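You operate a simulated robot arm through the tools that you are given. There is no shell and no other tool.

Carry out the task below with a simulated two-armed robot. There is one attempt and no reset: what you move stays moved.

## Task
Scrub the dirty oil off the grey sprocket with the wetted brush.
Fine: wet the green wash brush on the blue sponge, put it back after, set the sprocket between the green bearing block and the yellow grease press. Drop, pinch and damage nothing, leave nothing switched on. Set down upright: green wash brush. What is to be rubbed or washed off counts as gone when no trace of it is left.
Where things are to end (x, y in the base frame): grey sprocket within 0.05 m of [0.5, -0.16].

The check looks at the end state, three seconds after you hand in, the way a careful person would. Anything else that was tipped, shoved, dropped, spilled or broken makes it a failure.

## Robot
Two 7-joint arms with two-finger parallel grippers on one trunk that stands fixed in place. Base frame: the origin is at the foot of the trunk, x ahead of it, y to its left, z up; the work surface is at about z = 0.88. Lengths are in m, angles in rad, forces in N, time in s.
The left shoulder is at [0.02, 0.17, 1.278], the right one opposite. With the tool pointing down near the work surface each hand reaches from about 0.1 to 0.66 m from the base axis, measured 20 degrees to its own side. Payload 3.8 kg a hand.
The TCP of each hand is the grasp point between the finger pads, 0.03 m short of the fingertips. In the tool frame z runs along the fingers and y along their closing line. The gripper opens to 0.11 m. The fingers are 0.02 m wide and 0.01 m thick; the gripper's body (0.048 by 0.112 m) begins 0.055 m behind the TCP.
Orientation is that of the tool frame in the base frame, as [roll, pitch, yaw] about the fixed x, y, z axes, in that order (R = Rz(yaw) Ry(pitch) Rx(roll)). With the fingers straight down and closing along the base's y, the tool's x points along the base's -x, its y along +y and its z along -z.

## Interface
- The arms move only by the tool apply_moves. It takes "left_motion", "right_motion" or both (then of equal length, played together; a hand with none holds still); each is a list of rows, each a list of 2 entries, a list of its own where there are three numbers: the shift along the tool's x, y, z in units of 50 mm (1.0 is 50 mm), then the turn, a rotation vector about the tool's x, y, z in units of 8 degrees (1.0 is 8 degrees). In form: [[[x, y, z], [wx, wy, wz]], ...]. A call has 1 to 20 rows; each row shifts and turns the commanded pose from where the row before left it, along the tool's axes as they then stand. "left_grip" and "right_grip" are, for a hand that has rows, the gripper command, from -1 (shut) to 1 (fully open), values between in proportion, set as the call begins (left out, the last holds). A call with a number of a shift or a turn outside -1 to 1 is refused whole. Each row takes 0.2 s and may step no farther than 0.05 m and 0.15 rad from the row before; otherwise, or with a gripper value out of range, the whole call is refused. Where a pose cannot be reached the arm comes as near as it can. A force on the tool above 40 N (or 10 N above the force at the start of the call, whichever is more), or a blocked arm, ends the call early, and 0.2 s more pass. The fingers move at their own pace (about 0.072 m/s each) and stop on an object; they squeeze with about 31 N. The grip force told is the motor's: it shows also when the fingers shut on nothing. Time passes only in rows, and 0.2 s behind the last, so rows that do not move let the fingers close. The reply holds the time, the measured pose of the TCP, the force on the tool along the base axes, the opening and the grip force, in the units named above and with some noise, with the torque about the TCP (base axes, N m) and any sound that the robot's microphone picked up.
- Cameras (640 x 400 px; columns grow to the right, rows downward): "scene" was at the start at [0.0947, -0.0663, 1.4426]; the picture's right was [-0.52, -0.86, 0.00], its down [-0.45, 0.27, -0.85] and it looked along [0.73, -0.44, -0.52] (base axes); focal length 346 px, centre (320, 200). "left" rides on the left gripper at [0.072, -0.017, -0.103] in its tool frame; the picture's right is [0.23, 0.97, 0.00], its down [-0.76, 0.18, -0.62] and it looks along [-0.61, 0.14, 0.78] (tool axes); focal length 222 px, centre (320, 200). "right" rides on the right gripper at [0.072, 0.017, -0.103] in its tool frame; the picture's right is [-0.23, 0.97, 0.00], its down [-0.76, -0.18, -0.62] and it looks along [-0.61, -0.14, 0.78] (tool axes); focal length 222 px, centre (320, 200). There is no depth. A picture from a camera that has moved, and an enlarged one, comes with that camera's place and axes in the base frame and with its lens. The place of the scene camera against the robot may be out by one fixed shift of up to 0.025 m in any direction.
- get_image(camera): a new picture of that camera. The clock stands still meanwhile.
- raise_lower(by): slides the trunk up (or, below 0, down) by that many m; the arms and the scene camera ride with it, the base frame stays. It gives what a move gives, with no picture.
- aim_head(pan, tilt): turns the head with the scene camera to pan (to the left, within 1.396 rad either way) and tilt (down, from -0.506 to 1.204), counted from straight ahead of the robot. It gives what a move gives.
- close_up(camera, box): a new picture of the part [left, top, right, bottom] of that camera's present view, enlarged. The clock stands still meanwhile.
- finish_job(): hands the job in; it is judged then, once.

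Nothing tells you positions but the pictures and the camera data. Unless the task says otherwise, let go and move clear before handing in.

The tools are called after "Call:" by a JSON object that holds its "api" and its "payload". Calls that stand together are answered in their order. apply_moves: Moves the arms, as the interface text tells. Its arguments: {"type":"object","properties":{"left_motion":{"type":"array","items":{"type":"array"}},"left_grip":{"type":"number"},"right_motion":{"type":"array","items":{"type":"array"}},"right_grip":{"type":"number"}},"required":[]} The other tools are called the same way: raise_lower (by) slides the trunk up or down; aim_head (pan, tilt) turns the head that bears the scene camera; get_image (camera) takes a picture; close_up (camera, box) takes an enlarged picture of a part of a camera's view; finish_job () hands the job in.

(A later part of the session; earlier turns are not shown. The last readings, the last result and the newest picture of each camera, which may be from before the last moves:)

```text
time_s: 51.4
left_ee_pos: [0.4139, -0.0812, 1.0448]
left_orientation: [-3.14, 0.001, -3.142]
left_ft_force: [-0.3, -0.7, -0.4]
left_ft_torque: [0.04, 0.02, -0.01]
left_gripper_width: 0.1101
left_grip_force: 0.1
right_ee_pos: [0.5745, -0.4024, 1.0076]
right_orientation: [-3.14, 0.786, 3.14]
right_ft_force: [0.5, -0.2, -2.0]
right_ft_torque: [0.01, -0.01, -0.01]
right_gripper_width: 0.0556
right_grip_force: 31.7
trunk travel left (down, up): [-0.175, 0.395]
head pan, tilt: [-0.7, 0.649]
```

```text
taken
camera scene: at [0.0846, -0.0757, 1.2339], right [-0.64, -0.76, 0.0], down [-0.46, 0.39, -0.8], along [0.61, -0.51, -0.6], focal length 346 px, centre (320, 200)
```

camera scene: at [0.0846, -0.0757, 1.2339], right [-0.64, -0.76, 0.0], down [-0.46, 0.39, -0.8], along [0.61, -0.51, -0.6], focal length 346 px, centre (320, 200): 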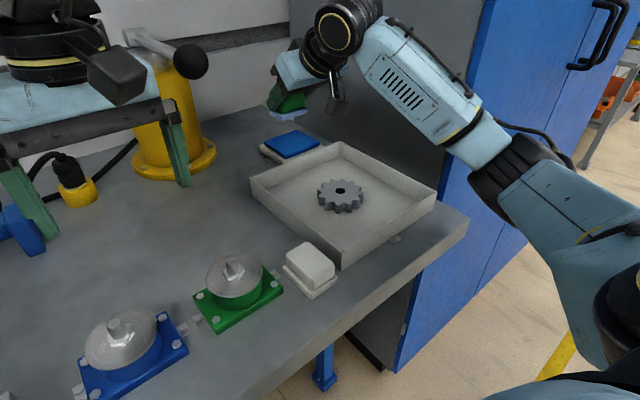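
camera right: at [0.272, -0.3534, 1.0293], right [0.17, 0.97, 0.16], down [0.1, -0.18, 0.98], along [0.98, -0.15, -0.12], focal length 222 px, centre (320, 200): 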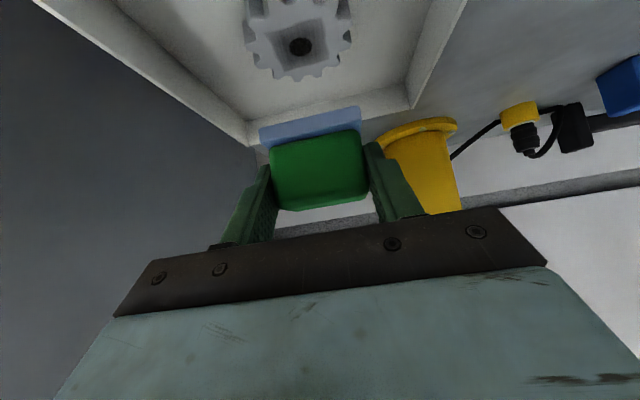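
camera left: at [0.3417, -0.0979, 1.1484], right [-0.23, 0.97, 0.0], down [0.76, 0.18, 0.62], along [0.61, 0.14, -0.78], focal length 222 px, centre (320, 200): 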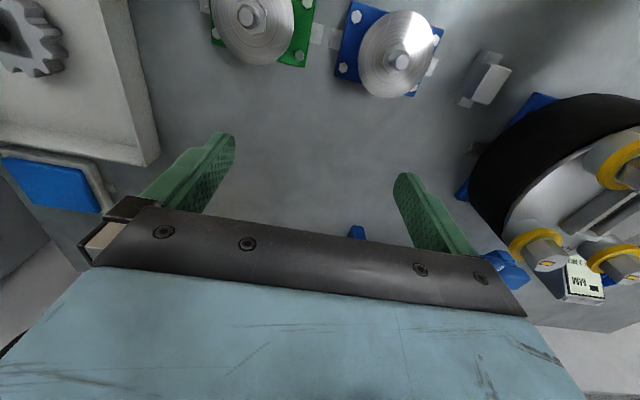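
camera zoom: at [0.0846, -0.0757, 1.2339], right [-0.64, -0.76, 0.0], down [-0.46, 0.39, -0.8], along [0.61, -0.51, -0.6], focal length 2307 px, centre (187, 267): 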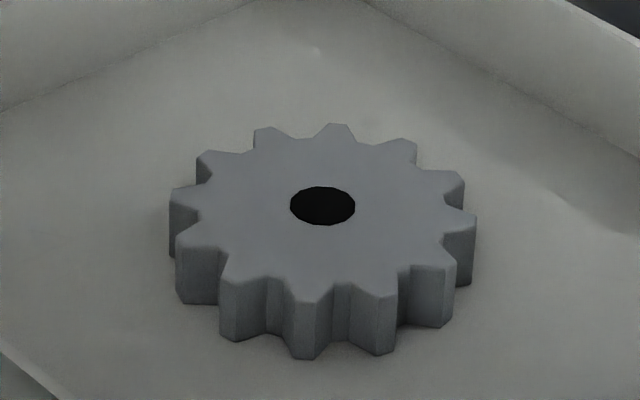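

The sprocket face is uniformly clean and it hasn't moved. Now I'll return the brush to above its original spot.

Call:
{"api": "apply_moves", "payload": {"right_motion": [[[-0.352, 0.015, 0.514], [0, 0, 0]], [[-0.352, 0.015, 0.514], [0, 0, 0]], [[-0.352, 0.015, 0.514], [0, 0, 0]], [[-0.352, 0.015, 0.514], [0, 0, 0]]]}}

Call:
{"api": "aim_head", "payload": {"pan": -0.6, "tilt": 0.5}}

Call:
{"api": "close_up", "payload": {"camera": "scene", "box": [240, 80, 440, 240]}}

```text
time_s: 52.4
left_ee_pos: [0.4147, -0.0823, 1.0438]
left_orientation: [3.141, -0.001, 3.141]
left_ft_force: [0.1, 0.1, 0.4]
left_ft_torque: [-0.02, 0.03, 0.0]
left_gripper_width: 0.1101
left_grip_force: 0.1
right_ee_pos: [0.6984, -0.3968, 0.9836]
right_orientation: [-3.141, 0.784, 3.136]
right_ft_force: [0.0, 0.2, -0.9]
right_ft_torque: [0.01, 0.03, 0.01]
right_gripper_width: 0.0554
right_grip_force: 31.6
trunk travel left (down, up): [-0.175, 0.395]
head pan, tilt: [-0.7, 0.649]
```

```text
time_s: 53.1
left_ee_pos: [0.4148, -0.0809, 1.0443]
left_orientation: [-3.141, -0.001, 3.141]
left_ft_force: [-0.2, -0.5, -0.2]
left_ft_torque: [0.02, 0.01, -0.01]
left_gripper_width: 0.1098
left_grip_force: 0.0
right_ee_pos: [0.6975, -0.3979, 0.9844]
right_orientation: [3.142, 0.786, 3.137]
right_ft_force: [0.6, 0.2, -1.6]
right_ft_torque: [0.0, 0.01, -0.01]
right_gripper_width: 0.0552
right_grip_force: 30.4
trunk travel left (down, up): [-0.175, 0.395]
head pan, tilt: [-0.6, 0.499]
```

```text
2.50 times, centred on (340, 160) of scene
camera zoom: at [0.0931, -0.0713, 1.2472], right [-0.57, -0.82, 0.0], down [-0.4, 0.27, -0.88], along [0.72, -0.5, -0.48], focal length 865 px, centre (270, 300)
```

zoom: 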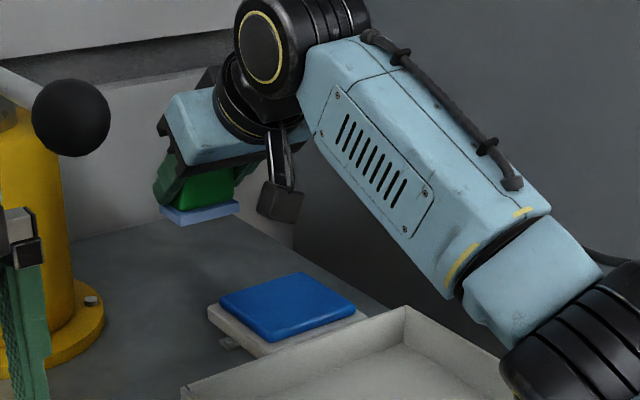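

The brush is above its spot, but the elbow has swung lower on the right side this time. I'll check the arm's clearance to the table, tray and cabinet before lowering.

Call:
{"api": "aim_head", "payload": {"pan": -1.0, "tilt": 0.6}}

Call:
{"api": "get_image", "payload": {"camera": "scene"}}

```text
time_s: 54.0
left_ee_pos: [0.4149, -0.0806, 1.0436]
left_orientation: [3.141, 0.002, 3.141]
left_ft_force: [-0.6, 0.3, 0.0]
left_ft_torque: [0.01, -0.02, 0.03]
left_gripper_width: 0.1101
left_grip_force: 0.1
right_ee_pos: [0.699, -0.3988, 0.9844]
right_orientation: [-3.141, 0.784, 3.135]
right_ft_force: [-0.6, 0.3, -0.2]
right_ft_torque: [0.02, 0.0, 0.0]
right_gripper_width: 0.0554
right_grip_force: 31.4
trunk travel left (down, up): [-0.175, 0.395]
head pan, tilt: [-1.0, 0.6]
```

```text
taken
camera scene: at [0.0658, -0.0942, 1.2382], right [-0.84, -0.54, 0.0], down [-0.31, 0.48, -0.83], along [0.45, -0.69, -0.56], focal length 346 px, centre (320, 200)
```

scene: 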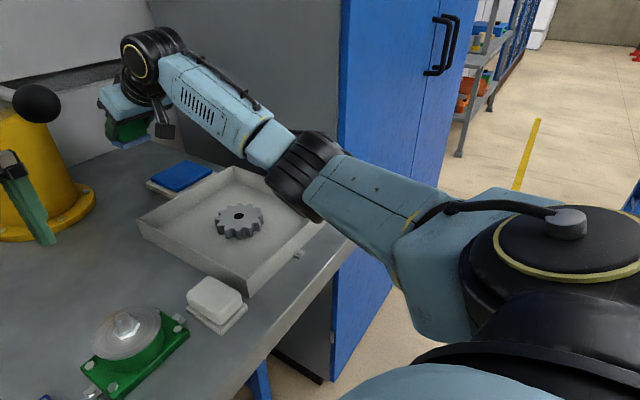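

The elbow sits at about (0.27, -0.38, 1.04), roughly 6 cm or more above the tray rim. I'll lower the brush in 2 cm steps and keep checking the elbow.

Call:
{"api": "apply_moves", "payload": {"right_motion": [[[0.142, -0.02, 0.141], [0, 0, 0]], [[0.142, 0, 0.141], [0, 0, 0]]]}}

Call:
{"api": "get_image", "payload": {"camera": "scene"}}

```text
time_s: 54.6
left_ee_pos: [0.4146, -0.0824, 1.0439]
left_orientation: [-3.141, 0.001, -3.141]
left_ft_force: [1.0, -0.2, -0.4]
left_ft_torque: [-0.01, -0.02, 0.04]
left_gripper_width: 0.1099
left_grip_force: 0.1
right_ee_pos: [0.6959, -0.3995, 0.9643]
right_orientation: [3.141, 0.787, 3.135]
right_ft_force: [0.3, -0.5, -1.0]
right_ft_torque: [0.0, 0.01, 0.0]
right_gripper_width: 0.0556
right_grip_force: 31.1
trunk travel left (down, up): [-0.175, 0.395]
head pan, tilt: [-1.0, 0.6]
```

```text
taken
camera scene: at [0.0657, -0.0943, 1.2382], right [-0.84, -0.54, 0.0], down [-0.31, 0.48, -0.82], along [0.45, -0.69, -0.57], focal length 346 px, centre (320, 200)
```

scene: 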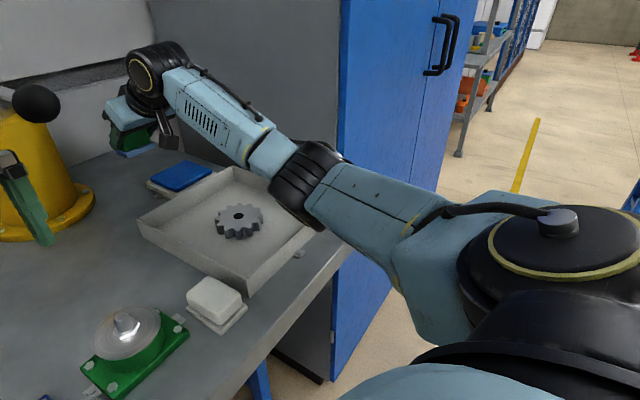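

The elbow only dropped slightly and stays well above the tray. I'll lower another 2 cm.

Call:
{"api": "apply_moves", "payload": {"right_motion": [[[0.142, 0, 0.141], [0, 0, 0]], [[0.142, 0, 0.141], [0, 0, 0]]]}}

Call:
{"api": "get_image", "payload": {"camera": "scene"}}

Call:
{"api": "get_image", "payload": {"camera": "right"}}

```text
time_s: 55.2
left_ee_pos: [0.412, -0.0801, 1.0458]
left_orientation: [-3.14, 0.002, 3.141]
left_ft_force: [0.3, -0.5, -0.5]
left_ft_torque: [0.01, 0.0, -0.02]
left_gripper_width: 0.11
left_grip_force: 0.1
right_ee_pos: [0.6963, -0.4005, 0.9514]
right_orientation: [-3.137, 0.794, 3.136]
right_ft_force: [-0.2, 0.2, -0.9]
right_ft_torque: [0.01, -0.02, 0.01]
right_gripper_width: 0.0555
right_grip_force: 30.7
trunk travel left (down, up): [-0.175, 0.395]
head pan, tilt: [-1.0, 0.6]
```

```text
taken
camera scene: at [0.0643, -0.0927, 1.2393], right [-0.84, -0.54, 0.0], down [-0.3, 0.47, -0.83], along [0.45, -0.7, -0.56], focal length 346 px, centre (320, 200)
```

scene: 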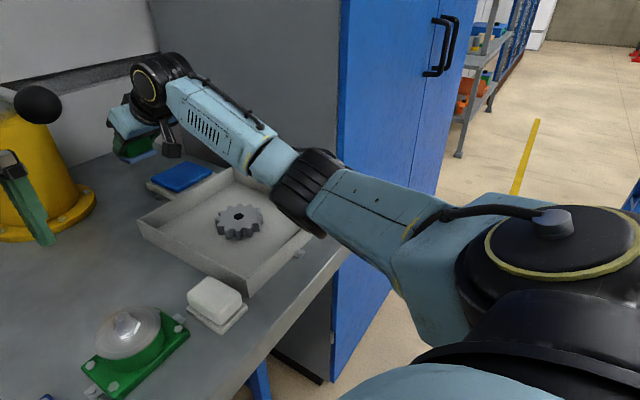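

```text
taken
camera right: at [0.5731, -0.3829, 0.9742], right [0.17, 0.97, 0.16], down [0.09, -0.18, 0.98], along [0.98, -0.15, -0.11], focal length 222 px, centre (320, 200)
```

right: 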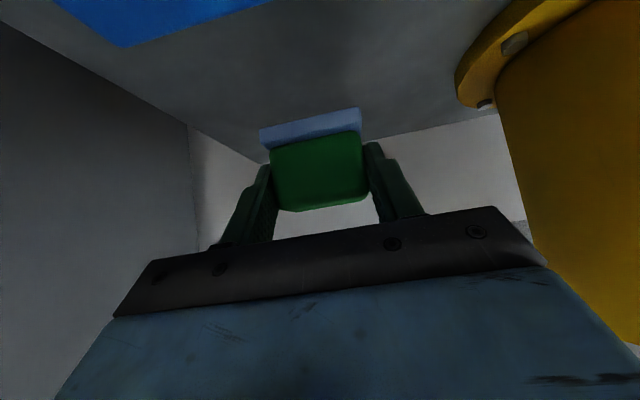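

The hand stopped short (0.951 instead of 0.944) and the robot body flexed slightly, so the elbow is likely touching the tray. I'll back up immediately.

Call:
{"api": "apply_moves", "payload": {"right_motion": [[[-0.142, 0, -0.141], [0, 0, 0]], [[-0.284, 0, -0.282], [0, 0, 0]], [[-0.284, 0, -0.282], [0, 0, 0]]]}}

Call:
{"api": "get_image", "payload": {"camera": "scene"}}

```text
time_s: 56.0
left_ee_pos: [0.4154, -0.0814, 1.044]
left_orientation: [-3.141, 0.0, 3.14]
left_ft_force: [0.5, -0.5, 0.5]
left_ft_torque: [-0.04, 0.01, -0.03]
left_gripper_width: 0.1099
left_grip_force: 0.0
right_ee_pos: [0.6963, -0.398, 0.9928]
right_orientation: [-3.141, 0.784, 3.136]
right_ft_force: [0.3, 0.3, -2.1]
right_ft_torque: [-0.04, 0.0, 0.05]
right_gripper_width: 0.0554
right_grip_force: 31.3
trunk travel left (down, up): [-0.175, 0.395]
head pan, tilt: [-1.0, 0.6]
```

```text
taken
camera scene: at [0.0663, -0.0939, 1.238], right [-0.84, -0.54, 0.0], down [-0.31, 0.48, -0.83], along [0.45, -0.69, -0.56], focal length 346 px, centre (320, 200)
```

scene: 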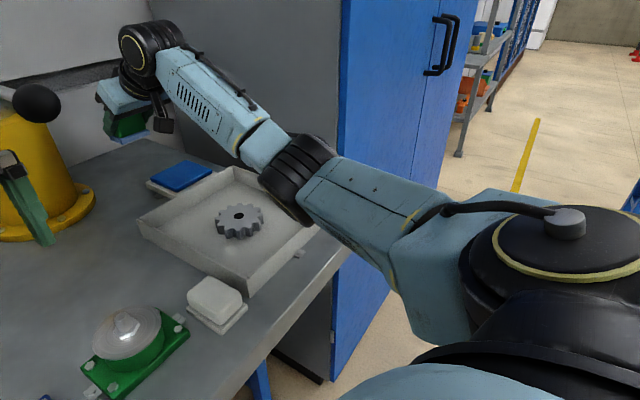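

The tray looks unmoved and the arm is free again. I'll raise the trunk 0.08 m so the elbow rides higher, then lower the hand relative to the shoulder and watch the elbow.

Call:
{"api": "raise_lower", "payload": {"by": 0.08}}

Call:
{"api": "apply_moves", "payload": {"right_motion": [[[0.284, 0, 0.282], [0, 0, 0]], [[0.284, 0, 0.282], [0, 0, 0]], [[0.284, 0, 0.282], [0, 0, 0]], [[0.284, 0, 0.282], [0, 0, 0]]]}}

Call:
{"api": "get_image", "payload": {"camera": "scene"}}

```text
time_s: 57.2
left_ee_pos: [0.4141, -0.0823, 1.1245]
left_orientation: [3.14, -0.001, 3.141]
left_ft_force: [1.0, -0.8, -0.4]
left_ft_torque: [0.02, 0.04, -0.02]
left_gripper_width: 0.1103
left_grip_force: 0.0
right_ee_pos: [0.697, -0.3981, 1.0742]
right_orientation: [3.141, 0.784, 3.136]
right_ft_force: [-0.8, 0.4, -1.1]
right_ft_torque: [0.02, 0.02, 0.03]
right_gripper_width: 0.0557
right_grip_force: 30.9
trunk travel left (down, up): [-0.255, 0.315]
head pan, tilt: [-1.0, 0.6]
```

```text
time_s: 58.2
left_ee_pos: [0.4142, -0.0812, 1.1226]
left_orientation: [3.141, 0.0, -3.14]
left_ft_force: [1.0, -0.6, -0.1]
left_ft_torque: [-0.02, 0.01, 0.01]
left_gripper_width: 0.1098
left_grip_force: 0.0
right_ee_pos: [0.6967, -0.3993, 0.9943]
right_orientation: [-3.141, 0.787, 3.137]
right_ft_force: [-0.7, 0.3, -0.6]
right_ft_torque: [0.01, 0.02, 0.0]
right_gripper_width: 0.0556
right_grip_force: 31.1
trunk travel left (down, up): [-0.255, 0.315]
head pan, tilt: [-1.0, 0.6]
```

```text
taken
camera scene: at [0.0658, -0.0944, 1.3182], right [-0.84, -0.54, 0.0], down [-0.31, 0.48, -0.82], along [0.45, -0.69, -0.57], focal length 346 px, centre (320, 200)
```

scene: 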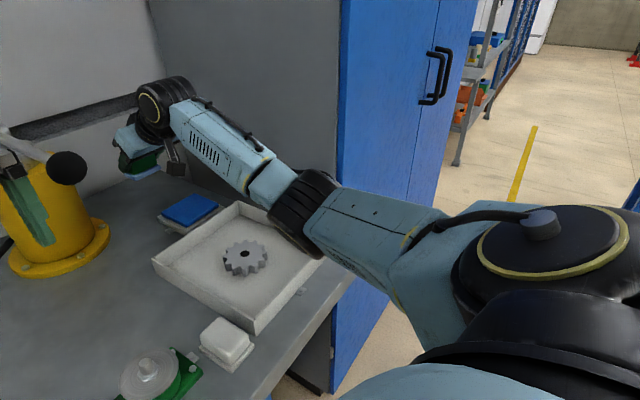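

Reach is fine here and the elbow is now around z≈1.07. I'll lower 3 cm more and check reach and elbow clearance.

Call:
{"api": "apply_moves", "payload": {"right_motion": [[[0.142, 0, 0.141], [0, 0, 0]], [[0.142, 0, 0.141], [0, 0, 0]], [[0.142, 0, 0.141], [0, 0, 0]]]}}

Call:
{"api": "get_image", "payload": {"camera": "scene"}}

```text
time_s: 59.0
left_ee_pos: [0.414, -0.0816, 1.124]
left_orientation: [-3.142, 0.001, 3.141]
left_ft_force: [1.0, -0.1, 0.8]
left_ft_torque: [0.02, 0.0, -0.01]
left_gripper_width: 0.1098
left_grip_force: 0.0
right_ee_pos: [0.6957, -0.3991, 0.9641]
right_orientation: [-3.141, 0.786, 3.137]
right_ft_force: [-0.6, 0.4, -1.5]
right_ft_torque: [0.02, 0.0, 0.0]
right_gripper_width: 0.0553
right_grip_force: 30.9
trunk travel left (down, up): [-0.255, 0.315]
head pan, tilt: [-1.0, 0.6]
```

```text
taken
camera scene: at [0.0658, -0.0944, 1.3182], right [-0.84, -0.54, 0.0], down [-0.31, 0.48, -0.82], along [0.45, -0.69, -0.57], focal length 346 px, centre (320, 200)
```

scene: 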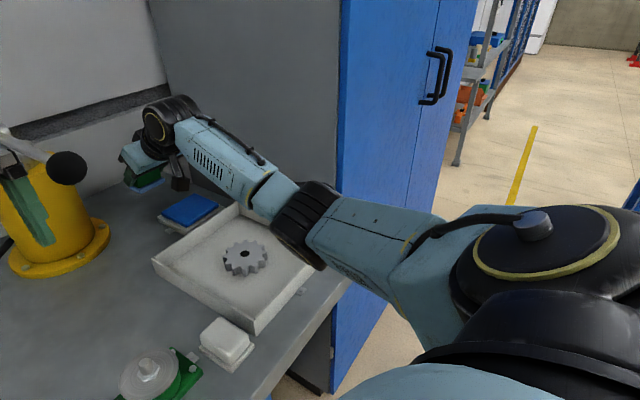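

Still reachable and the elbow is clear of the tray rim. I'll lower another 2 cm.

Call:
{"api": "apply_moves", "payload": {"right_motion": [[[0.142, 0, 0.141], [0, 0, 0]], [[0.142, 0, 0.141], [0, 0, 0]]]}}

Call:
{"api": "close_up", "payload": {"camera": "scene", "box": [100, 80, 400, 280]}}

Call:
{"api": "get_image", "payload": {"camera": "right"}}

```text
time_s: 59.6
left_ee_pos: [0.4133, -0.082, 1.1236]
left_orientation: [3.141, 0.0, 3.142]
left_ft_force: [0.0, 0.7, 0.3]
left_ft_torque: [-0.01, -0.04, 0.02]
left_gripper_width: 0.1099
left_grip_force: 0.2
right_ee_pos: [0.6947, -0.4001, 0.945]
right_orientation: [3.141, 0.785, 3.137]
right_ft_force: [-0.4, 0.2, -0.7]
right_ft_torque: [0.0, 0.04, -0.02]
right_gripper_width: 0.0555
right_grip_force: 30.8
trunk travel left (down, up): [-0.255, 0.315]
head pan, tilt: [-1.0, 0.6]
```

```text
2.00 times, centred on (250, 180) of scene
camera zoom: at [0.0657, -0.0943, 1.3182], right [-0.84, -0.54, 0.0], down [-0.31, 0.48, -0.83], along [0.45, -0.69, -0.57], focal length 692 px, centre (460, 240)
```

zoom: 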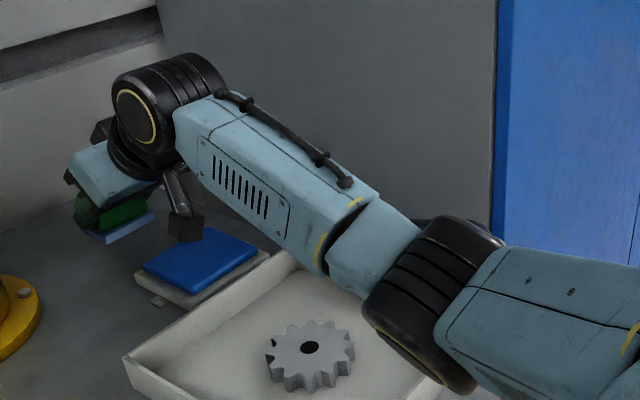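

```text
taken
camera right: at [0.5707, -0.3816, 0.9683], right [0.17, 0.97, 0.16], down [0.1, -0.18, 0.98], along [0.98, -0.15, -0.12], focal length 222 px, centre (320, 200)
```

right: 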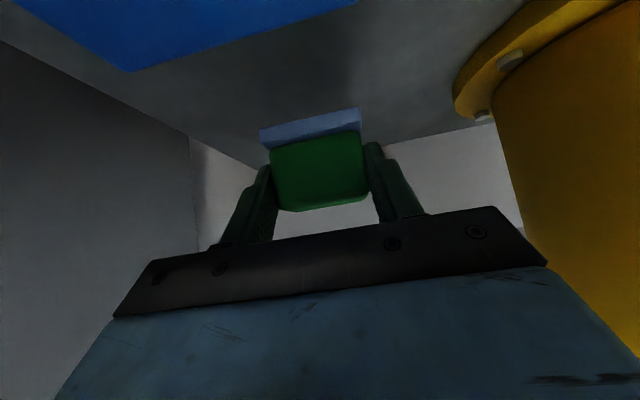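

No flex this time and the elbow still clears. Another 1 cm, then the final centimetre slowly.

Call:
{"api": "apply_moves", "payload": {"right_motion": [[[0.071, 0, 0.07], [0, 0, 0]], [[0.071, 0, 0.07], [0, 0, 0]]]}}

Call:
{"api": "close_up", "payload": {"camera": "scene", "box": [100, 80, 400, 280]}}

```text
time_s: 60.2
left_ee_pos: [0.4124, -0.0821, 1.1239]
left_orientation: [-3.141, 0.001, -3.14]
left_ft_force: [0.0, -0.4, 0.4]
left_ft_torque: [-0.03, 0.03, 0.03]
left_gripper_width: 0.1102
left_grip_force: 0.0
right_ee_pos: [0.6949, -0.4001, 0.9362]
right_orientation: [-3.141, 0.787, 3.136]
right_ft_force: [-0.3, -0.5, -0.7]
right_ft_torque: [0.01, 0.01, 0.0]
right_gripper_width: 0.0557
right_grip_force: 31.0
trunk travel left (down, up): [-0.255, 0.315]
head pan, tilt: [-1.0, 0.6]
```

```text
2.00 times, centred on (250, 180) of scene
camera zoom: at [0.0657, -0.0943, 1.3182], right [-0.84, -0.54, 0.0], down [-0.31, 0.48, -0.83], along [0.45, -0.69, -0.56], focal length 692 px, centre (460, 240)
```

zoom: 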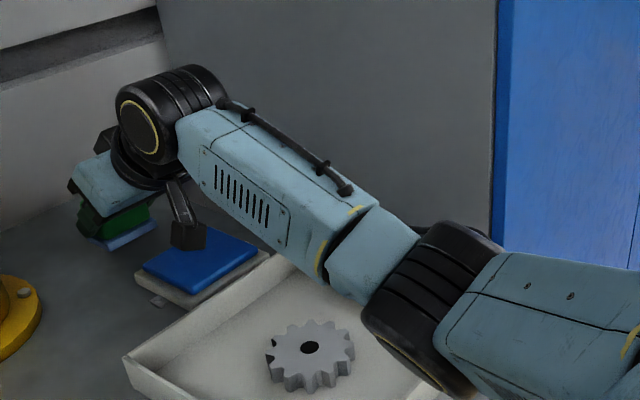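

All clear at z=0.936. I'll go down 12 mm more with a 2 mm forward trim to return it exactly to its spot.

Call:
{"api": "apply_moves", "payload": {"right_motion": [[[0.047, 0.003, 0.066], [0, 0, 0]], [[0.047, 0.003, 0.066], [0, 0, 0]], [[0.047, 0.003, 0.066], [0, 0, 0]]]}}

```text
time_s: 61.0
left_ee_pos: [0.4129, -0.0817, 1.1243]
left_orientation: [3.141, 0.002, -3.141]
left_ft_force: [0.1, -0.3, 0.5]
left_ft_torque: [-0.01, -0.01, -0.02]
left_gripper_width: 0.1101
left_grip_force: 0.1
right_ee_pos: [0.6978, -0.3984, 0.9232]
right_orientation: [-3.14, 0.785, 3.136]
right_ft_force: [0.2, 0.0, -1.8]
right_ft_torque: [0.01, 0.0, -0.01]
right_gripper_width: 0.0553
right_grip_force: 31.0
trunk travel left (down, up): [-0.255, 0.315]
head pan, tilt: [-1.0, 0.6]
```

At z=0.9232, about 2 mm above the original rest. I'll feel for table contact in ~1 mm steps.

Call:
{"api": "apply_moves", "payload": {"right_motion": [[[0.017, 0, 0.017], [0, 0, 0]]]}}

Call:
{"api": "apply_moves", "payload": {"right_motion": [[[0.014, 0, 0.014], [0, 0, 0]]]}}

```text
time_s: 61.4
left_ee_pos: [0.4137, -0.0804, 1.124]
left_orientation: [3.141, -0.001, -3.141]
left_ft_force: [-0.3, -0.5, 0.3]
left_ft_torque: [-0.01, 0.0, 0.0]
left_gripper_width: 0.1099
left_grip_force: 0.1
right_ee_pos: [0.6983, -0.3983, 0.9221]
right_orientation: [3.141, 0.787, 3.137]
right_ft_force: [0.1, 0.5, -0.4]
right_ft_torque: [-0.03, 0.0, -0.01]
right_gripper_width: 0.0555
right_grip_force: 30.8
trunk travel left (down, up): [-0.255, 0.315]
head pan, tilt: [-1.0, 0.6]
```

```text
time_s: 61.8
left_ee_pos: [0.4148, -0.0831, 1.1246]
left_orientation: [3.14, -0.001, -3.141]
left_ft_force: [0.3, -0.6, 0.4]
left_ft_torque: [-0.01, 0.02, 0.0]
left_gripper_width: 0.11
left_grip_force: 0.0
right_ee_pos: [0.6984, -0.3976, 0.9215]
right_orientation: [-3.14, 0.788, 3.136]
right_ft_force: [0.0, -0.1, -0.2]
right_ft_torque: [-0.01, 0.0, 0.02]
right_gripper_width: 0.0557
right_grip_force: 31.2
trunk travel left (down, up): [-0.255, 0.315]
head pan, tilt: [-1.0, 0.6]
```

Almost touching. One more small step to confirm contact.

Call:
{"api": "apply_moves", "payload": {"right_motion": [[[0.014, 0, 0.014], [0, 0, 0]]]}}

Call:
{"api": "get_image", "payload": {"camera": "right"}}

```text
time_s: 62.2
left_ee_pos: [0.4139, -0.0804, 1.1246]
left_orientation: [3.141, 0.001, -3.141]
left_ft_force: [-0.5, 0.4, -0.1]
left_ft_torque: [0.01, -0.01, 0.0]
left_gripper_width: 0.1101
left_grip_force: 0.0
right_ee_pos: [0.6975, -0.3989, 0.9196]
right_orientation: [-3.141, 0.79, 3.136]
right_ft_force: [-0.4, 0.6, 3.1]
right_ft_torque: [-0.13, 0.08, -0.03]
right_gripper_width: 0.0555
right_grip_force: 31.0
trunk travel left (down, up): [-0.255, 0.315]
head pan, tilt: [-1.0, 0.6]
```

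```text
taken
camera right: at [0.5742, -0.3813, 0.9436], right [0.16, 0.97, 0.16], down [0.09, -0.18, 0.98], along [0.98, -0.15, -0.12], focal length 222 px, centre (320, 200)
```

right: 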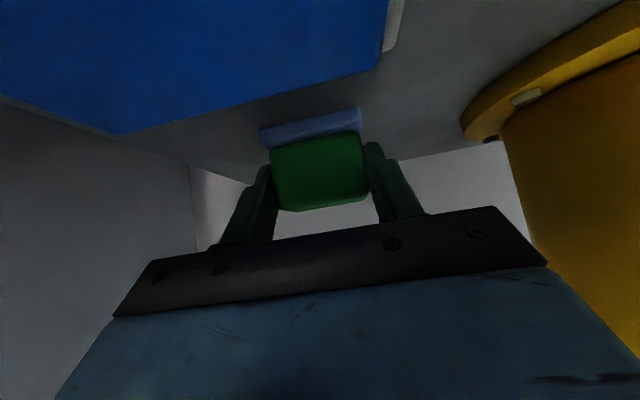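

The brush touches down (about 4 N) at its original place. Now I open the fingers and let them clear.

Call:
{"api": "apply_moves", "payload": {"right_motion": [[[0, 0, 0], [0, 0, 0]], [[0, 0, 0], [0, 0, 0]], [[0, 0, 0], [0, 0, 0]], [[0, 0, 0], [0, 0, 0]]], "right_grip": 1}}

Call:
{"api": "get_image", "payload": {"camera": "right"}}

```text
time_s: 63.2
left_ee_pos: [0.4152, -0.0815, 1.1241]
left_orientation: [3.14, 0.0, -3.141]
left_ft_force: [0.5, 0.3, -0.3]
left_ft_torque: [0.01, -0.03, 0.0]
left_gripper_width: 0.1099
left_grip_force: 0.1
right_ee_pos: [0.6977, -0.3986, 0.9204]
right_orientation: [3.142, 0.788, 3.136]
right_ft_force: [0.0, 0.4, -0.1]
right_ft_torque: [0.0, 0.01, 0.03]
right_gripper_width: 0.11
right_grip_force: 0.1
trunk travel left (down, up): [-0.255, 0.315]
head pan, tilt: [-1.0, 0.6]
```

```text
taken
camera right: at [0.5741, -0.3814, 0.9425], right [0.17, 0.97, 0.16], down [0.1, -0.18, 0.98], along [0.98, -0.15, -0.12], focal length 222 px, centre (320, 200)
```

right: 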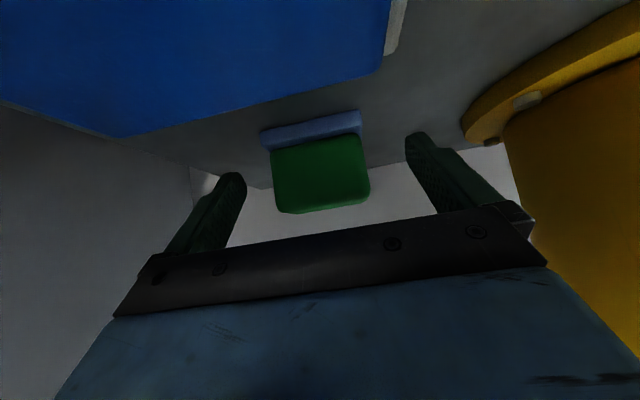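

The brush stands upright in its original place. I'll back the hand out along the tool axis, then raise the trunk to keep the elbow clear.

Call:
{"api": "apply_moves", "payload": {"right_motion": [[[0, 0, -0.4], [0, 0, 0]], [[0, 0, -0.4], [0, 0, 0]], [[0, 0, -0.4], [0, 0, 0]]]}}

Call:
{"api": "raise_lower", "payload": {"by": 0.1}}

Call:
{"api": "get_image", "payload": {"camera": "scene"}}

Call:
{"api": "get_image", "payload": {"camera": "right"}}

```text
time_s: 64.0
left_ee_pos: [0.4134, -0.0816, 1.1247]
left_orientation: [-3.141, 0.001, -3.141]
left_ft_force: [0.3, 0.0, 0.2]
left_ft_torque: [0.02, 0.01, 0.0]
left_gripper_width: 0.1101
left_grip_force: 0.1
right_ee_pos: [0.6531, -0.3988, 0.9632]
right_orientation: [-3.141, 0.787, 3.136]
right_ft_force: [0.0, 0.5, -0.5]
right_ft_torque: [-0.01, 0.01, 0.01]
right_gripper_width: 0.1098
right_grip_force: 0.1
trunk travel left (down, up): [-0.255, 0.315]
head pan, tilt: [-1.0, 0.6]
```

```text
time_s: 65.3
left_ee_pos: [0.413, -0.0819, 1.2243]
left_orientation: [3.141, 0.0, 3.14]
left_ft_force: [-1.2, 0.9, -0.3]
left_ft_torque: [0.03, 0.01, 0.03]
left_gripper_width: 0.1101
left_grip_force: 0.1
right_ee_pos: [0.6528, -0.3992, 1.0636]
right_orientation: [-3.141, 0.783, 3.137]
right_ft_force: [-0.5, 0.3, 0.2]
right_ft_torque: [-0.02, -0.01, -0.01]
right_gripper_width: 0.1104
right_grip_force: 0.0
trunk travel left (down, up): [-0.355, 0.215]
head pan, tilt: [-1.0, 0.6]
```

```text
taken
camera scene: at [0.0658, -0.0943, 1.4181], right [-0.84, -0.54, 0.0], down [-0.31, 0.48, -0.82], along [0.45, -0.69, -0.57], focal length 346 px, centre (320, 200)
```

scene: 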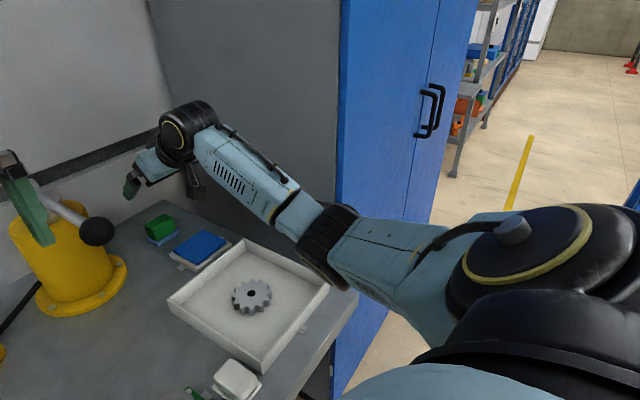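

```text
taken
camera right: at [0.5306, -0.3814, 1.0851], right [0.17, 0.97, 0.16], down [0.1, -0.18, 0.98], along [0.98, -0.15, -0.12], focal length 222 px, centre (320, 200)
```

right: 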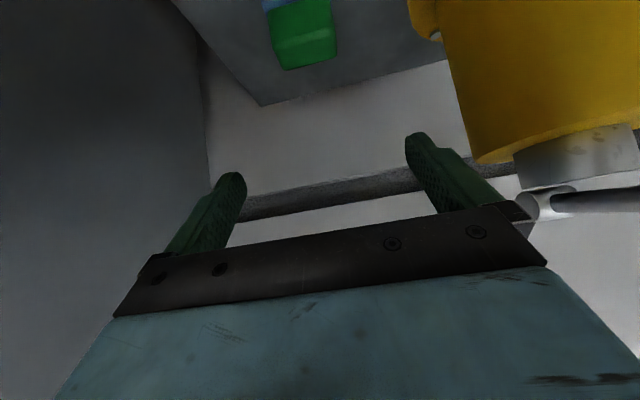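

The brush is upright back in its place. Next comes the sprocket: I'll retract the right hand high over the tray, watching the elbow, before levelling to a mild tilt for the pick.

Call:
{"api": "apply_moves", "payload": {"right_motion": [[[0.423, 0.086, -0.587], [0, 0, 0]], [[0.423, 0.086, -0.587], [0, 0, 0]], [[0.423, 0.086, -0.587], [0, 0, 0]], [[0.423, 0.086, -0.587], [0, 0, 0]]]}}

Call:
{"api": "get_image", "payload": {"camera": "scene"}}

```text
time_s: 66.3
left_ee_pos: [0.4129, -0.0807, 1.2236]
left_orientation: [-3.14, 0.001, -3.141]
left_ft_force: [0.0, 0.3, 0.9]
left_ft_torque: [0.0, 0.01, 0.0]
left_gripper_width: 0.1099
left_grip_force: 0.1
right_ee_pos: [0.5111, -0.3821, 1.0858]
right_orientation: [-3.141, 0.788, 3.137]
right_ft_force: [0.1, -0.3, 0.1]
right_ft_torque: [0.03, -0.03, 0.0]
right_gripper_width: 0.1103
right_grip_force: 0.0
trunk travel left (down, up): [-0.355, 0.215]
head pan, tilt: [-1.0, 0.6]
```

```text
taken
camera scene: at [0.0651, -0.0942, 1.4182], right [-0.84, -0.54, 0.0], down [-0.3, 0.48, -0.83], along [0.45, -0.69, -0.56], focal length 346 px, centre (320, 200)
```

scene: 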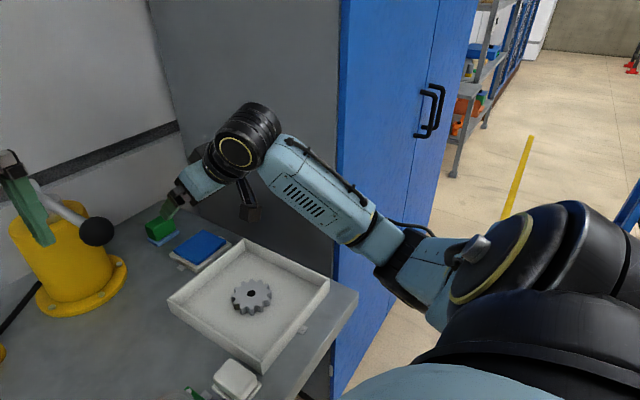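

The elbow hangs to the right in free air, off the table. I'll continue to above the sprocket and reduce the tilt to about 24°.

Call:
{"api": "apply_moves", "payload": {"right_motion": [[[0.423, 0.086, -0.587], [0, 0, 0]], [[0.423, 0.086, -0.587], [0, 0, 0]], [[0.423, 0.06, -0.587], [0, 0, 0]], [[0, 0, 0], [0, 0.88, 0]], [[0, 0, 0], [0, 0.88, 0]], [[0, 0, 0], [0, 0.88, 0]]]}}

Call:
{"api": "get_image", "payload": {"camera": "scene"}}

Call:
{"api": "get_image", "payload": {"camera": "right"}}

```text
time_s: 67.7
left_ee_pos: [0.4138, -0.0809, 1.2249]
left_orientation: [-3.141, 0.001, -3.14]
left_ft_force: [-0.1, -0.3, 0.2]
left_ft_torque: [-0.02, 0.0, 0.01]
left_gripper_width: 0.1099
left_grip_force: 0.1
right_ee_pos: [0.4048, -0.3683, 1.1018]
right_orientation: [-3.141, 0.415, 3.137]
right_ft_force: [0.0, 0.5, 0.5]
right_ft_torque: [-0.01, 0.03, -0.01]
right_gripper_width: 0.11
right_grip_force: 0.0
trunk travel left (down, up): [-0.355, 0.215]
head pan, tilt: [-1.0, 0.6]
```

```text
taken
camera scene: at [0.0665, -0.0941, 1.4181], right [-0.84, -0.54, 0.0], down [-0.31, 0.48, -0.82], along [0.45, -0.69, -0.57], focal length 346 px, centre (320, 200)
```

scene: 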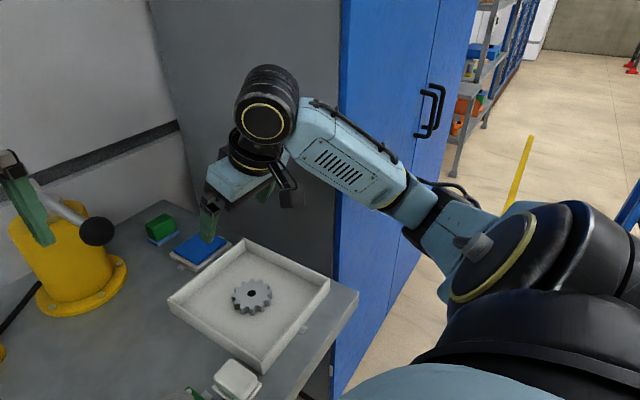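

```text
taken
camera right: at [0.2987, -0.3516, 1.1688], right [0.21, 0.97, 0.09], down [0.45, -0.18, 0.88], along [0.87, -0.15, -0.47], focal length 222 px, centre (320, 200)
```

right: 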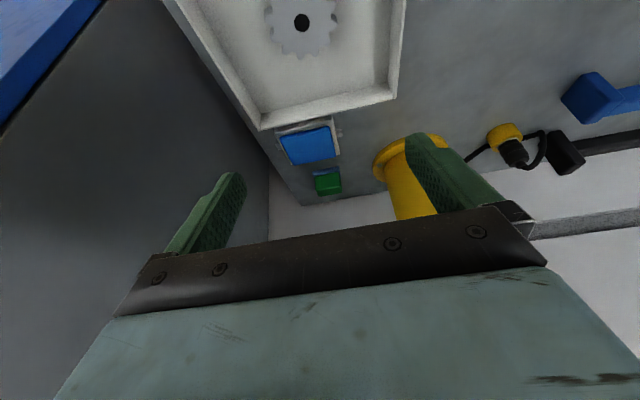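

The hand is above the tray at 24° tilt. I'll zoom on the sprocket to verify it is clean and to see the tooth orientation and exact centre.

Call:
{"api": "close_up", "payload": {"camera": "right", "box": [250, 0, 350, 70]}}

Call:
{"api": "close_up", "payload": {"camera": "scene", "box": [210, 260, 290, 330]}}

```text
5.71 times, centred on (300, 35) of right
camera zoom: at [0.2987, -0.3516, 1.1688], right [0.21, 0.97, 0.09], down [0.45, -0.18, 0.88], along [0.87, -0.15, -0.47], focal length 1269 px, centre (434, 1143)
```

zoom: 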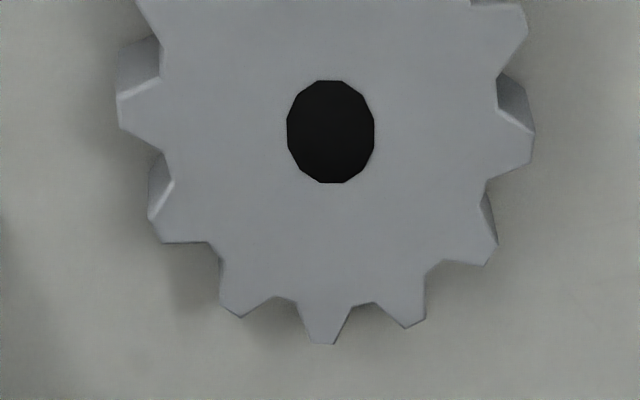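

```text
5.71 times, centred on (250, 295) of scene
camera zoom: at [0.0665, -0.0941, 1.4181], right [-0.84, -0.54, 0.0], down [-0.31, 0.48, -0.82], along [0.45, -0.69, -0.57], focal length 1978 px, centre (720, -343)
```

zoom: 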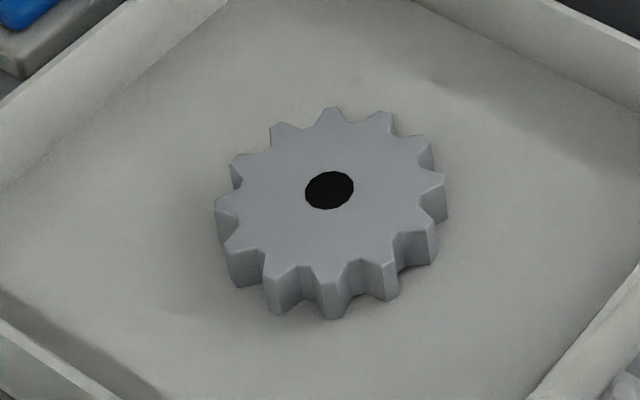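

The sprocket is spotless; it has 12 teeth, centre (0.412, -0.370), with a tooth gap about 3.7° off the y axis. I'll reduce tilt to 16°, yaw the hand by that angle for a four-tooth grip, and descend partway.

Call:
{"api": "apply_moves", "payload": {"right_motion": [[[0, 0, 0], [0, 1, 0]], [[0, -0.03, 0], [0.126, 0, 0.445]], [[0.272, 0, 0.962], [0, 0, 0]], [[0.272, 0, 0.962], [0, 0, 0]]], "right_grip": 1}}

Call:
{"api": "get_image", "payload": {"camera": "scene"}}

Call:
{"api": "get_image", "payload": {"camera": "right"}}

```text
time_s: 68.7
left_ee_pos: [0.4134, -0.0823, 1.2235]
left_orientation: [3.141, 0.0, 3.141]
left_ft_force: [0.3, -0.5, -0.6]
left_ft_torque: [0.01, 0.02, 0.04]
left_gripper_width: 0.1099
left_grip_force: 0.1
right_ee_pos: [0.4039, -0.3717, 1.0039]
right_orientation: [-3.14, 0.277, 3.073]
right_ft_force: [0.0, -0.2, 0.6]
right_ft_torque: [-0.01, -0.05, 0.0]
right_gripper_width: 0.11
right_grip_force: 0.1
trunk travel left (down, up): [-0.355, 0.215]
head pan, tilt: [-1.0, 0.6]
```

```text
taken
camera scene: at [0.0653, -0.0943, 1.4182], right [-0.84, -0.54, 0.0], down [-0.3, 0.48, -0.83], along [0.45, -0.69, -0.56], focal length 346 px, centre (320, 200)
```

scene: 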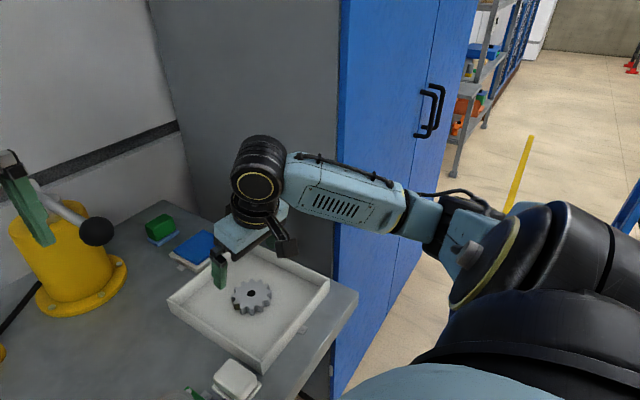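

```text
taken
camera right: at [0.3074, -0.3481, 1.0837], right [0.29, 0.96, 0.06], down [0.55, -0.22, 0.81], along [0.79, -0.2, -0.59], focal length 222 px, centre (320, 200)
```

right: 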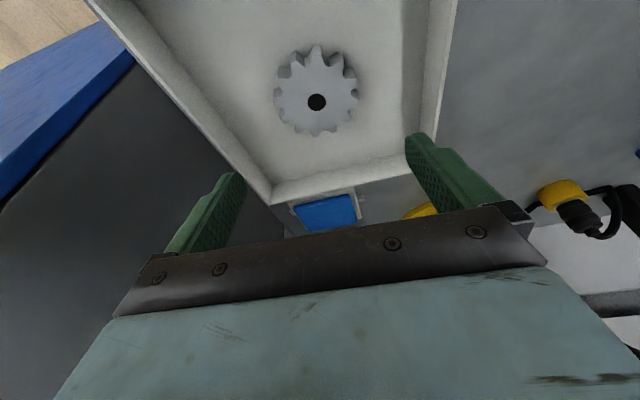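

The sprocket centre is confirmed at (0.411, -0.370) and lies midway between the fingers within 2 mm. I'll descend 6 cm with a small lateral correction.

Call:
{"api": "apply_moves", "payload": {"right_motion": [[[0.109, 0.04, 0.385], [0, 0, 0]], [[0.109, 0, 0.385], [0, 0, 0]], [[0.109, 0, 0.385], [0, 0, 0]]]}}

Call:
{"api": "get_image", "payload": {"camera": "right"}}

Call:
{"api": "close_up", "payload": {"camera": "scene", "box": [140, 120, 360, 380]}}

```text
time_s: 69.5
left_ee_pos: [0.4135, -0.0819, 1.2248]
left_orientation: [-3.141, 0.002, -3.141]
left_ft_force: [-0.5, 0.0, 0.7]
left_ft_torque: [0.01, 0.0, -0.01]
left_gripper_width: 0.11
left_grip_force: 0.1
right_ee_pos: [0.4039, -0.3682, 0.9419]
right_orientation: [3.141, 0.279, 3.072]
right_ft_force: [0.1, 0.4, -0.3]
right_ft_torque: [-0.02, -0.01, 0.0]
right_gripper_width: 0.11
right_grip_force: 0.1
trunk travel left (down, up): [-0.355, 0.215]
head pan, tilt: [-1.0, 0.6]
```

```text
taken
camera right: at [0.308, -0.3452, 1.0232], right [0.29, 0.96, 0.06], down [0.55, -0.22, 0.81], along [0.79, -0.2, -0.59], focal length 222 px, centre (320, 200)
```

right: 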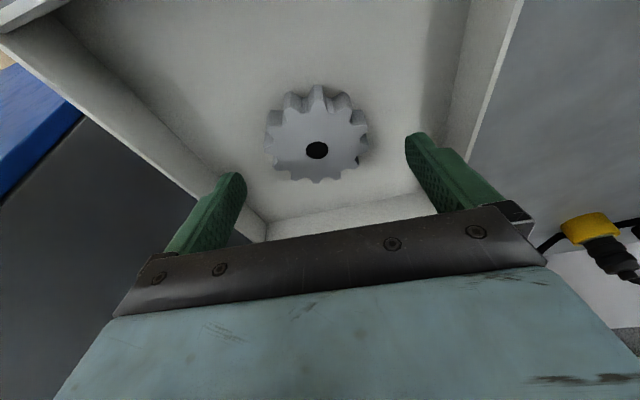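

```text
1.54 times, centred on (250, 250) of scene
camera zoom: at [0.0656, -0.0943, 1.4182], right [-0.84, -0.54, 0.0], down [-0.3, 0.48, -0.83], along [0.45, -0.69, -0.57], focal length 532 px, centre (428, 123)
```

zoom: 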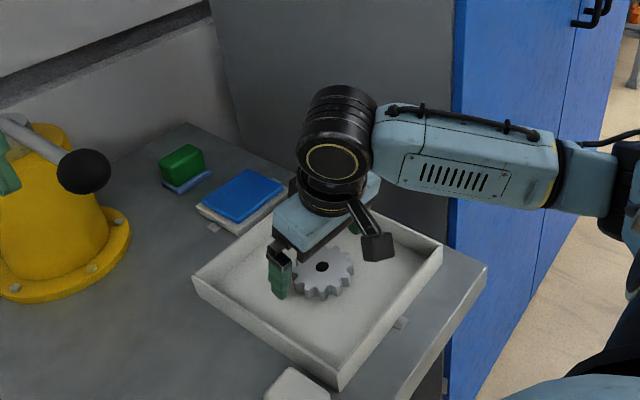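

The sprocket is centred between the fingers to about 1 mm. I'll descend the last 2 cm so the finger tips sit just above the tray floor.

Call:
{"api": "apply_moves", "payload": {"right_motion": [[[0.0545, -0.01, 0.192], [0, 0, 0]], [[0.0545, -0.01, 0.182], [0, 0, 0]]]}}

Call:
{"api": "get_image", "payload": {"camera": "right"}}

Call:
{"api": "close_up", "payload": {"camera": "scene", "box": [160, 180, 340, 340]}}

```text
time_s: 70.1
left_ee_pos: [0.414, -0.0818, 1.2232]
left_orientation: [-3.141, -0.001, 3.14]
left_ft_force: [-0.4, 0.0, 0.2]
left_ft_torque: [-0.02, -0.01, -0.01]
left_gripper_width: 0.1102
left_grip_force: 0.1
right_ee_pos: [0.4019, -0.3694, 0.9237]
right_orientation: [-3.14, 0.28, 3.072]
right_ft_force: [-1.0, 0.6, 0.4]
right_ft_torque: [0.01, -0.01, 0.01]
right_gripper_width: 0.1099
right_grip_force: 0.0
trunk travel left (down, up): [-0.355, 0.215]
head pan, tilt: [-1.0, 0.6]
```

```text
taken
camera right: at [0.3075, -0.3455, 1.0039], right [0.29, 0.96, 0.06], down [0.55, -0.22, 0.81], along [0.79, -0.2, -0.58], focal length 222 px, centre (320, 200)
```

right: 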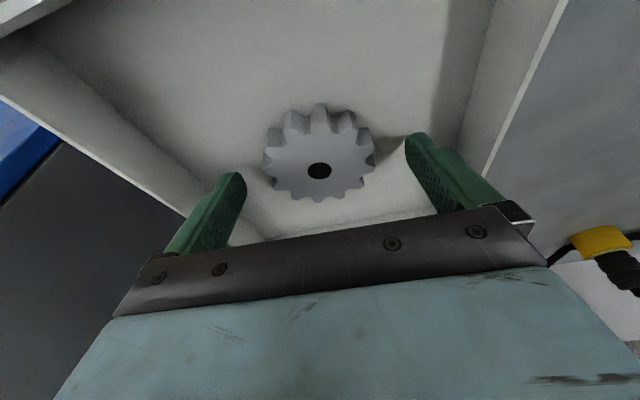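

```text
2.50 times, centred on (250, 260) of scene
camera zoom: at [0.0656, -0.0942, 1.4182], right [-0.84, -0.54, 0.0], down [-0.3, 0.48, -0.83], along [0.45, -0.69, -0.56], focal length 865 px, centre (495, 50)
```

zoom: 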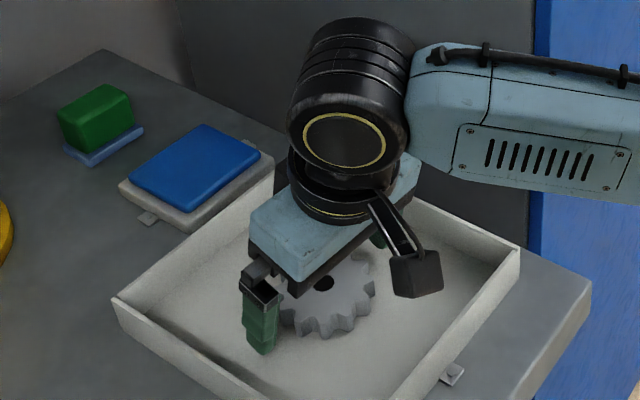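

Fingertips are about 5 mm above the tray floor, flanking the sprocket with ~12 mm overlap. Closing the grip now.

Call:
{"api": "apply_moves", "payload": {"right_motion": [[[0.006, 0, 0.02], [0, 0, 0]], [[0, 0, 0], [0, 0, 0]], [[0, 0, 0], [0, 0, 0]], [[0, 0, 0], [0, 0, 0]], [[0, 0, 0], [0, 0, 0]]], "right_grip": -0.2}}

Call:
{"api": "get_image", "payload": {"camera": "right"}}

```text
time_s: 71.3
left_ee_pos: [0.4133, -0.0809, 1.2234]
left_orientation: [-3.141, 0.0, -3.141]
left_ft_force: [-1.0, 0.7, 0.9]
left_ft_torque: [0.03, -0.01, 0.0]
left_gripper_width: 0.1101
left_grip_force: 0.1
right_ee_pos: [0.4046, -0.3695, 0.9233]
right_orientation: [-3.142, 0.277, 3.071]
right_ft_force: [0.0, -0.3, -0.3]
right_ft_torque: [0.0, -0.01, -0.03]
right_gripper_width: 0.0686
right_grip_force: 30.8
trunk travel left (down, up): [-0.355, 0.215]
head pan, tilt: [-1.0, 0.6]
```

```text
taken
camera right: at [0.308, -0.3457, 1.0027], right [0.29, 0.96, 0.06], down [0.55, -0.22, 0.81], along [0.79, -0.2, -0.59], focal length 222 px, centre (320, 200)
```

right: 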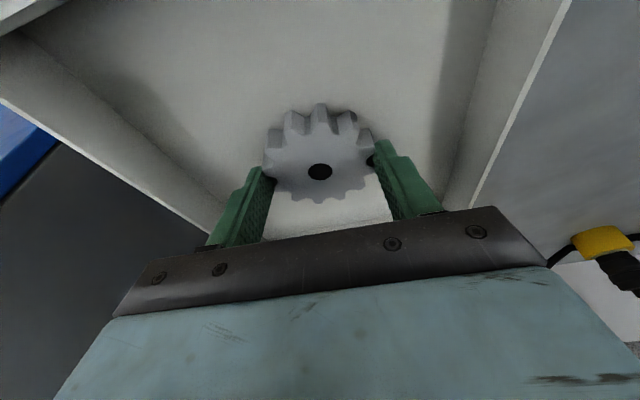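

Width 0.0686 matches the four-tooth grip, force 30.8 N. I'll lift 2 cm gently and check for slip.

Call:
{"api": "apply_moves", "payload": {"right_motion": [[[-0.0547, 0, -0.192], [0, 0, 0]], [[-0.0547, 0, -0.192], [0, 0, 0]]]}}

Call:
{"api": "get_image", "payload": {"camera": "right"}}

Call:
{"api": "close_up", "payload": {"camera": "scene", "box": [160, 180, 340, 340]}}

```text
time_s: 71.9
left_ee_pos: [0.4152, -0.0812, 1.2247]
left_orientation: [-3.141, 0.0, -3.141]
left_ft_force: [-0.2, -0.2, -0.3]
left_ft_torque: [0.02, 0.01, 0.01]
left_gripper_width: 0.1103
left_grip_force: 0.1
right_ee_pos: [0.4041, -0.3698, 0.9424]
right_orientation: [-3.14, 0.278, 3.071]
right_ft_force: [0.5, 1.4, -2.0]
right_ft_torque: [0.01, 0.03, 0.01]
right_gripper_width: 0.0687
right_grip_force: 31.1
trunk travel left (down, up): [-0.355, 0.215]
head pan, tilt: [-1.0, 0.6]
```

```text
taken
camera right: at [0.3087, -0.3457, 1.0225], right [0.29, 0.96, 0.06], down [0.55, -0.22, 0.81], along [0.79, -0.2, -0.59], focal length 222 px, centre (320, 200)
```

right: 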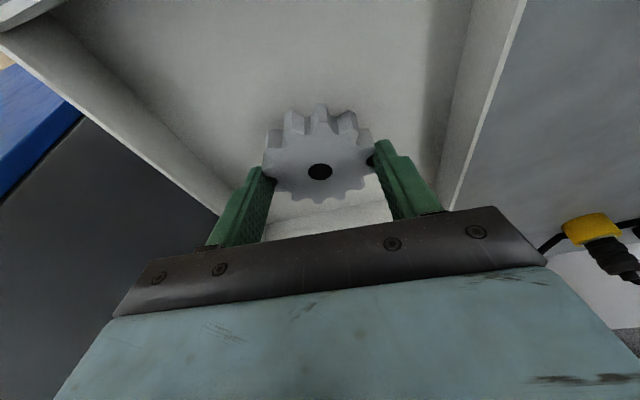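

```text
2.50 times, centred on (250, 260) of scene
camera zoom: at [0.0657, -0.0943, 1.4182], right [-0.84, -0.54, 0.0], down [-0.31, 0.48, -0.83], along [0.45, -0.69, -0.56], focal length 865 px, centre (495, 50)
```

zoom: 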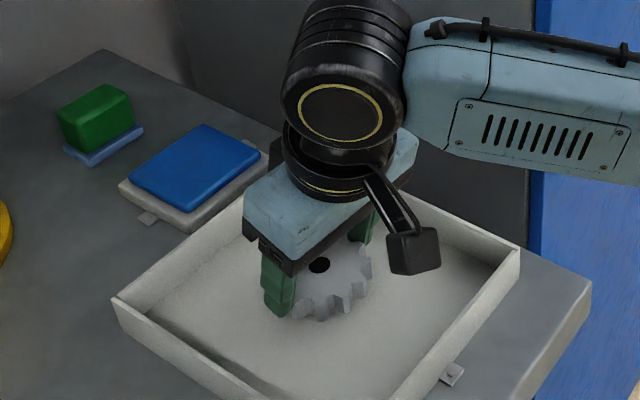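

The sprocket came up level without slipping. I'll raise the trunk 0.1 m for arm clearance, then move the left hand out of the way to the left.

Call:
{"api": "raise_lower", "payload": {"by": 0.1}}

Call:
{"api": "apply_moves", "payload": {"left_motion": [[[0, 0.8, -0.2], [0, 0, 0]], [[0, 0.8, -0.2], [0, 0, 0]], [[0, 0.8, -0.2], [0, 0, 0]], [[0, 0.8, 0], [0, 0, 0]], [[0, 0.8, 0], [0, 0, 0]]]}}

Call:
{"api": "aim_head", "payload": {"pan": -0.4, "tilt": 0.85}}

Call:
{"api": "get_image", "payload": {"camera": "scene"}}

Call:
{"api": "get_image", "payload": {"camera": "right"}}

```text
time_s: 73.2
left_ee_pos: [0.4136, -0.0808, 1.3249]
left_orientation: [3.141, 0.0, -3.14]
left_ft_force: [0.2, -0.2, 0.6]
left_ft_torque: [0.03, -0.03, 0.03]
left_gripper_width: 0.1098
left_grip_force: 0.1
right_ee_pos: [0.4047, -0.3695, 1.0414]
right_orientation: [3.14, 0.278, 3.072]
right_ft_force: [-0.1, -1.0, -2.2]
right_ft_torque: [0.0, 0.0, -0.02]
right_gripper_width: 0.0688
right_grip_force: 30.9
trunk travel left (down, up): [-0.455, 0.115]
head pan, tilt: [-1.0, 0.6]
```

```text
time_s: 74.4
left_ee_pos: [0.4125, 0.1205, 1.353]
left_orientation: [-3.14, 0.0, 3.139]
left_ft_force: [-0.6, 0.1, -0.4]
left_ft_torque: [0.01, -0.04, 0.03]
left_gripper_width: 0.11
left_grip_force: 0.1
right_ee_pos: [0.405, -0.3677, 1.042]
right_orientation: [3.141, 0.279, 3.07]
right_ft_force: [-0.3, 0.5, -1.9]
right_ft_torque: [-0.02, 0.01, -0.04]
right_gripper_width: 0.0688
right_grip_force: 30.7
trunk travel left (down, up): [-0.455, 0.115]
head pan, tilt: [-1.0, 0.6]
```

```text
time_s: 75.4
left_ee_pos: [0.4124, 0.1188, 1.354]
left_orientation: [-3.141, 0.001, -3.141]
left_ft_force: [-0.1, 0.1, -0.3]
left_ft_torque: [0.02, -0.02, -0.01]
left_gripper_width: 0.1098
left_grip_force: 0.0
right_ee_pos: [0.4048, -0.3701, 1.0421]
right_orientation: [-3.141, 0.278, 3.072]
right_ft_force: [-0.1, -0.8, -2.1]
right_ft_torque: [0.06, 0.04, -0.02]
right_gripper_width: 0.0688
right_grip_force: 30.8
trunk travel left (down, up): [-0.455, 0.115]
head pan, tilt: [-0.4, 0.85]
```

```text
taken
camera scene: at [0.09, -0.0505, 1.4973], right [-0.39, -0.92, 0.0], down [-0.69, 0.29, -0.66], along [0.61, -0.26, -0.75], focal length 346 px, centre (320, 200)
```

scene: 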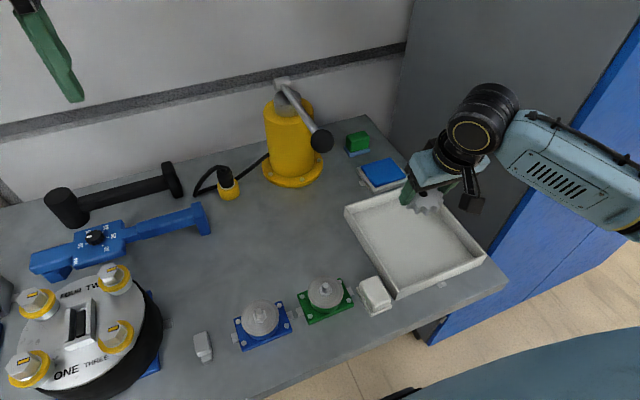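

```text
taken
camera right: at [0.3087, -0.3458, 1.1224], right [0.29, 0.96, 0.06], down [0.55, -0.22, 0.81], along [0.79, -0.2, -0.59], focal length 222 px, centre (320, 200)
```

right: 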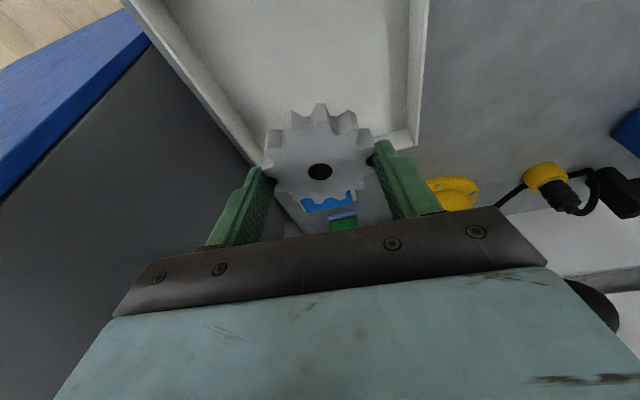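

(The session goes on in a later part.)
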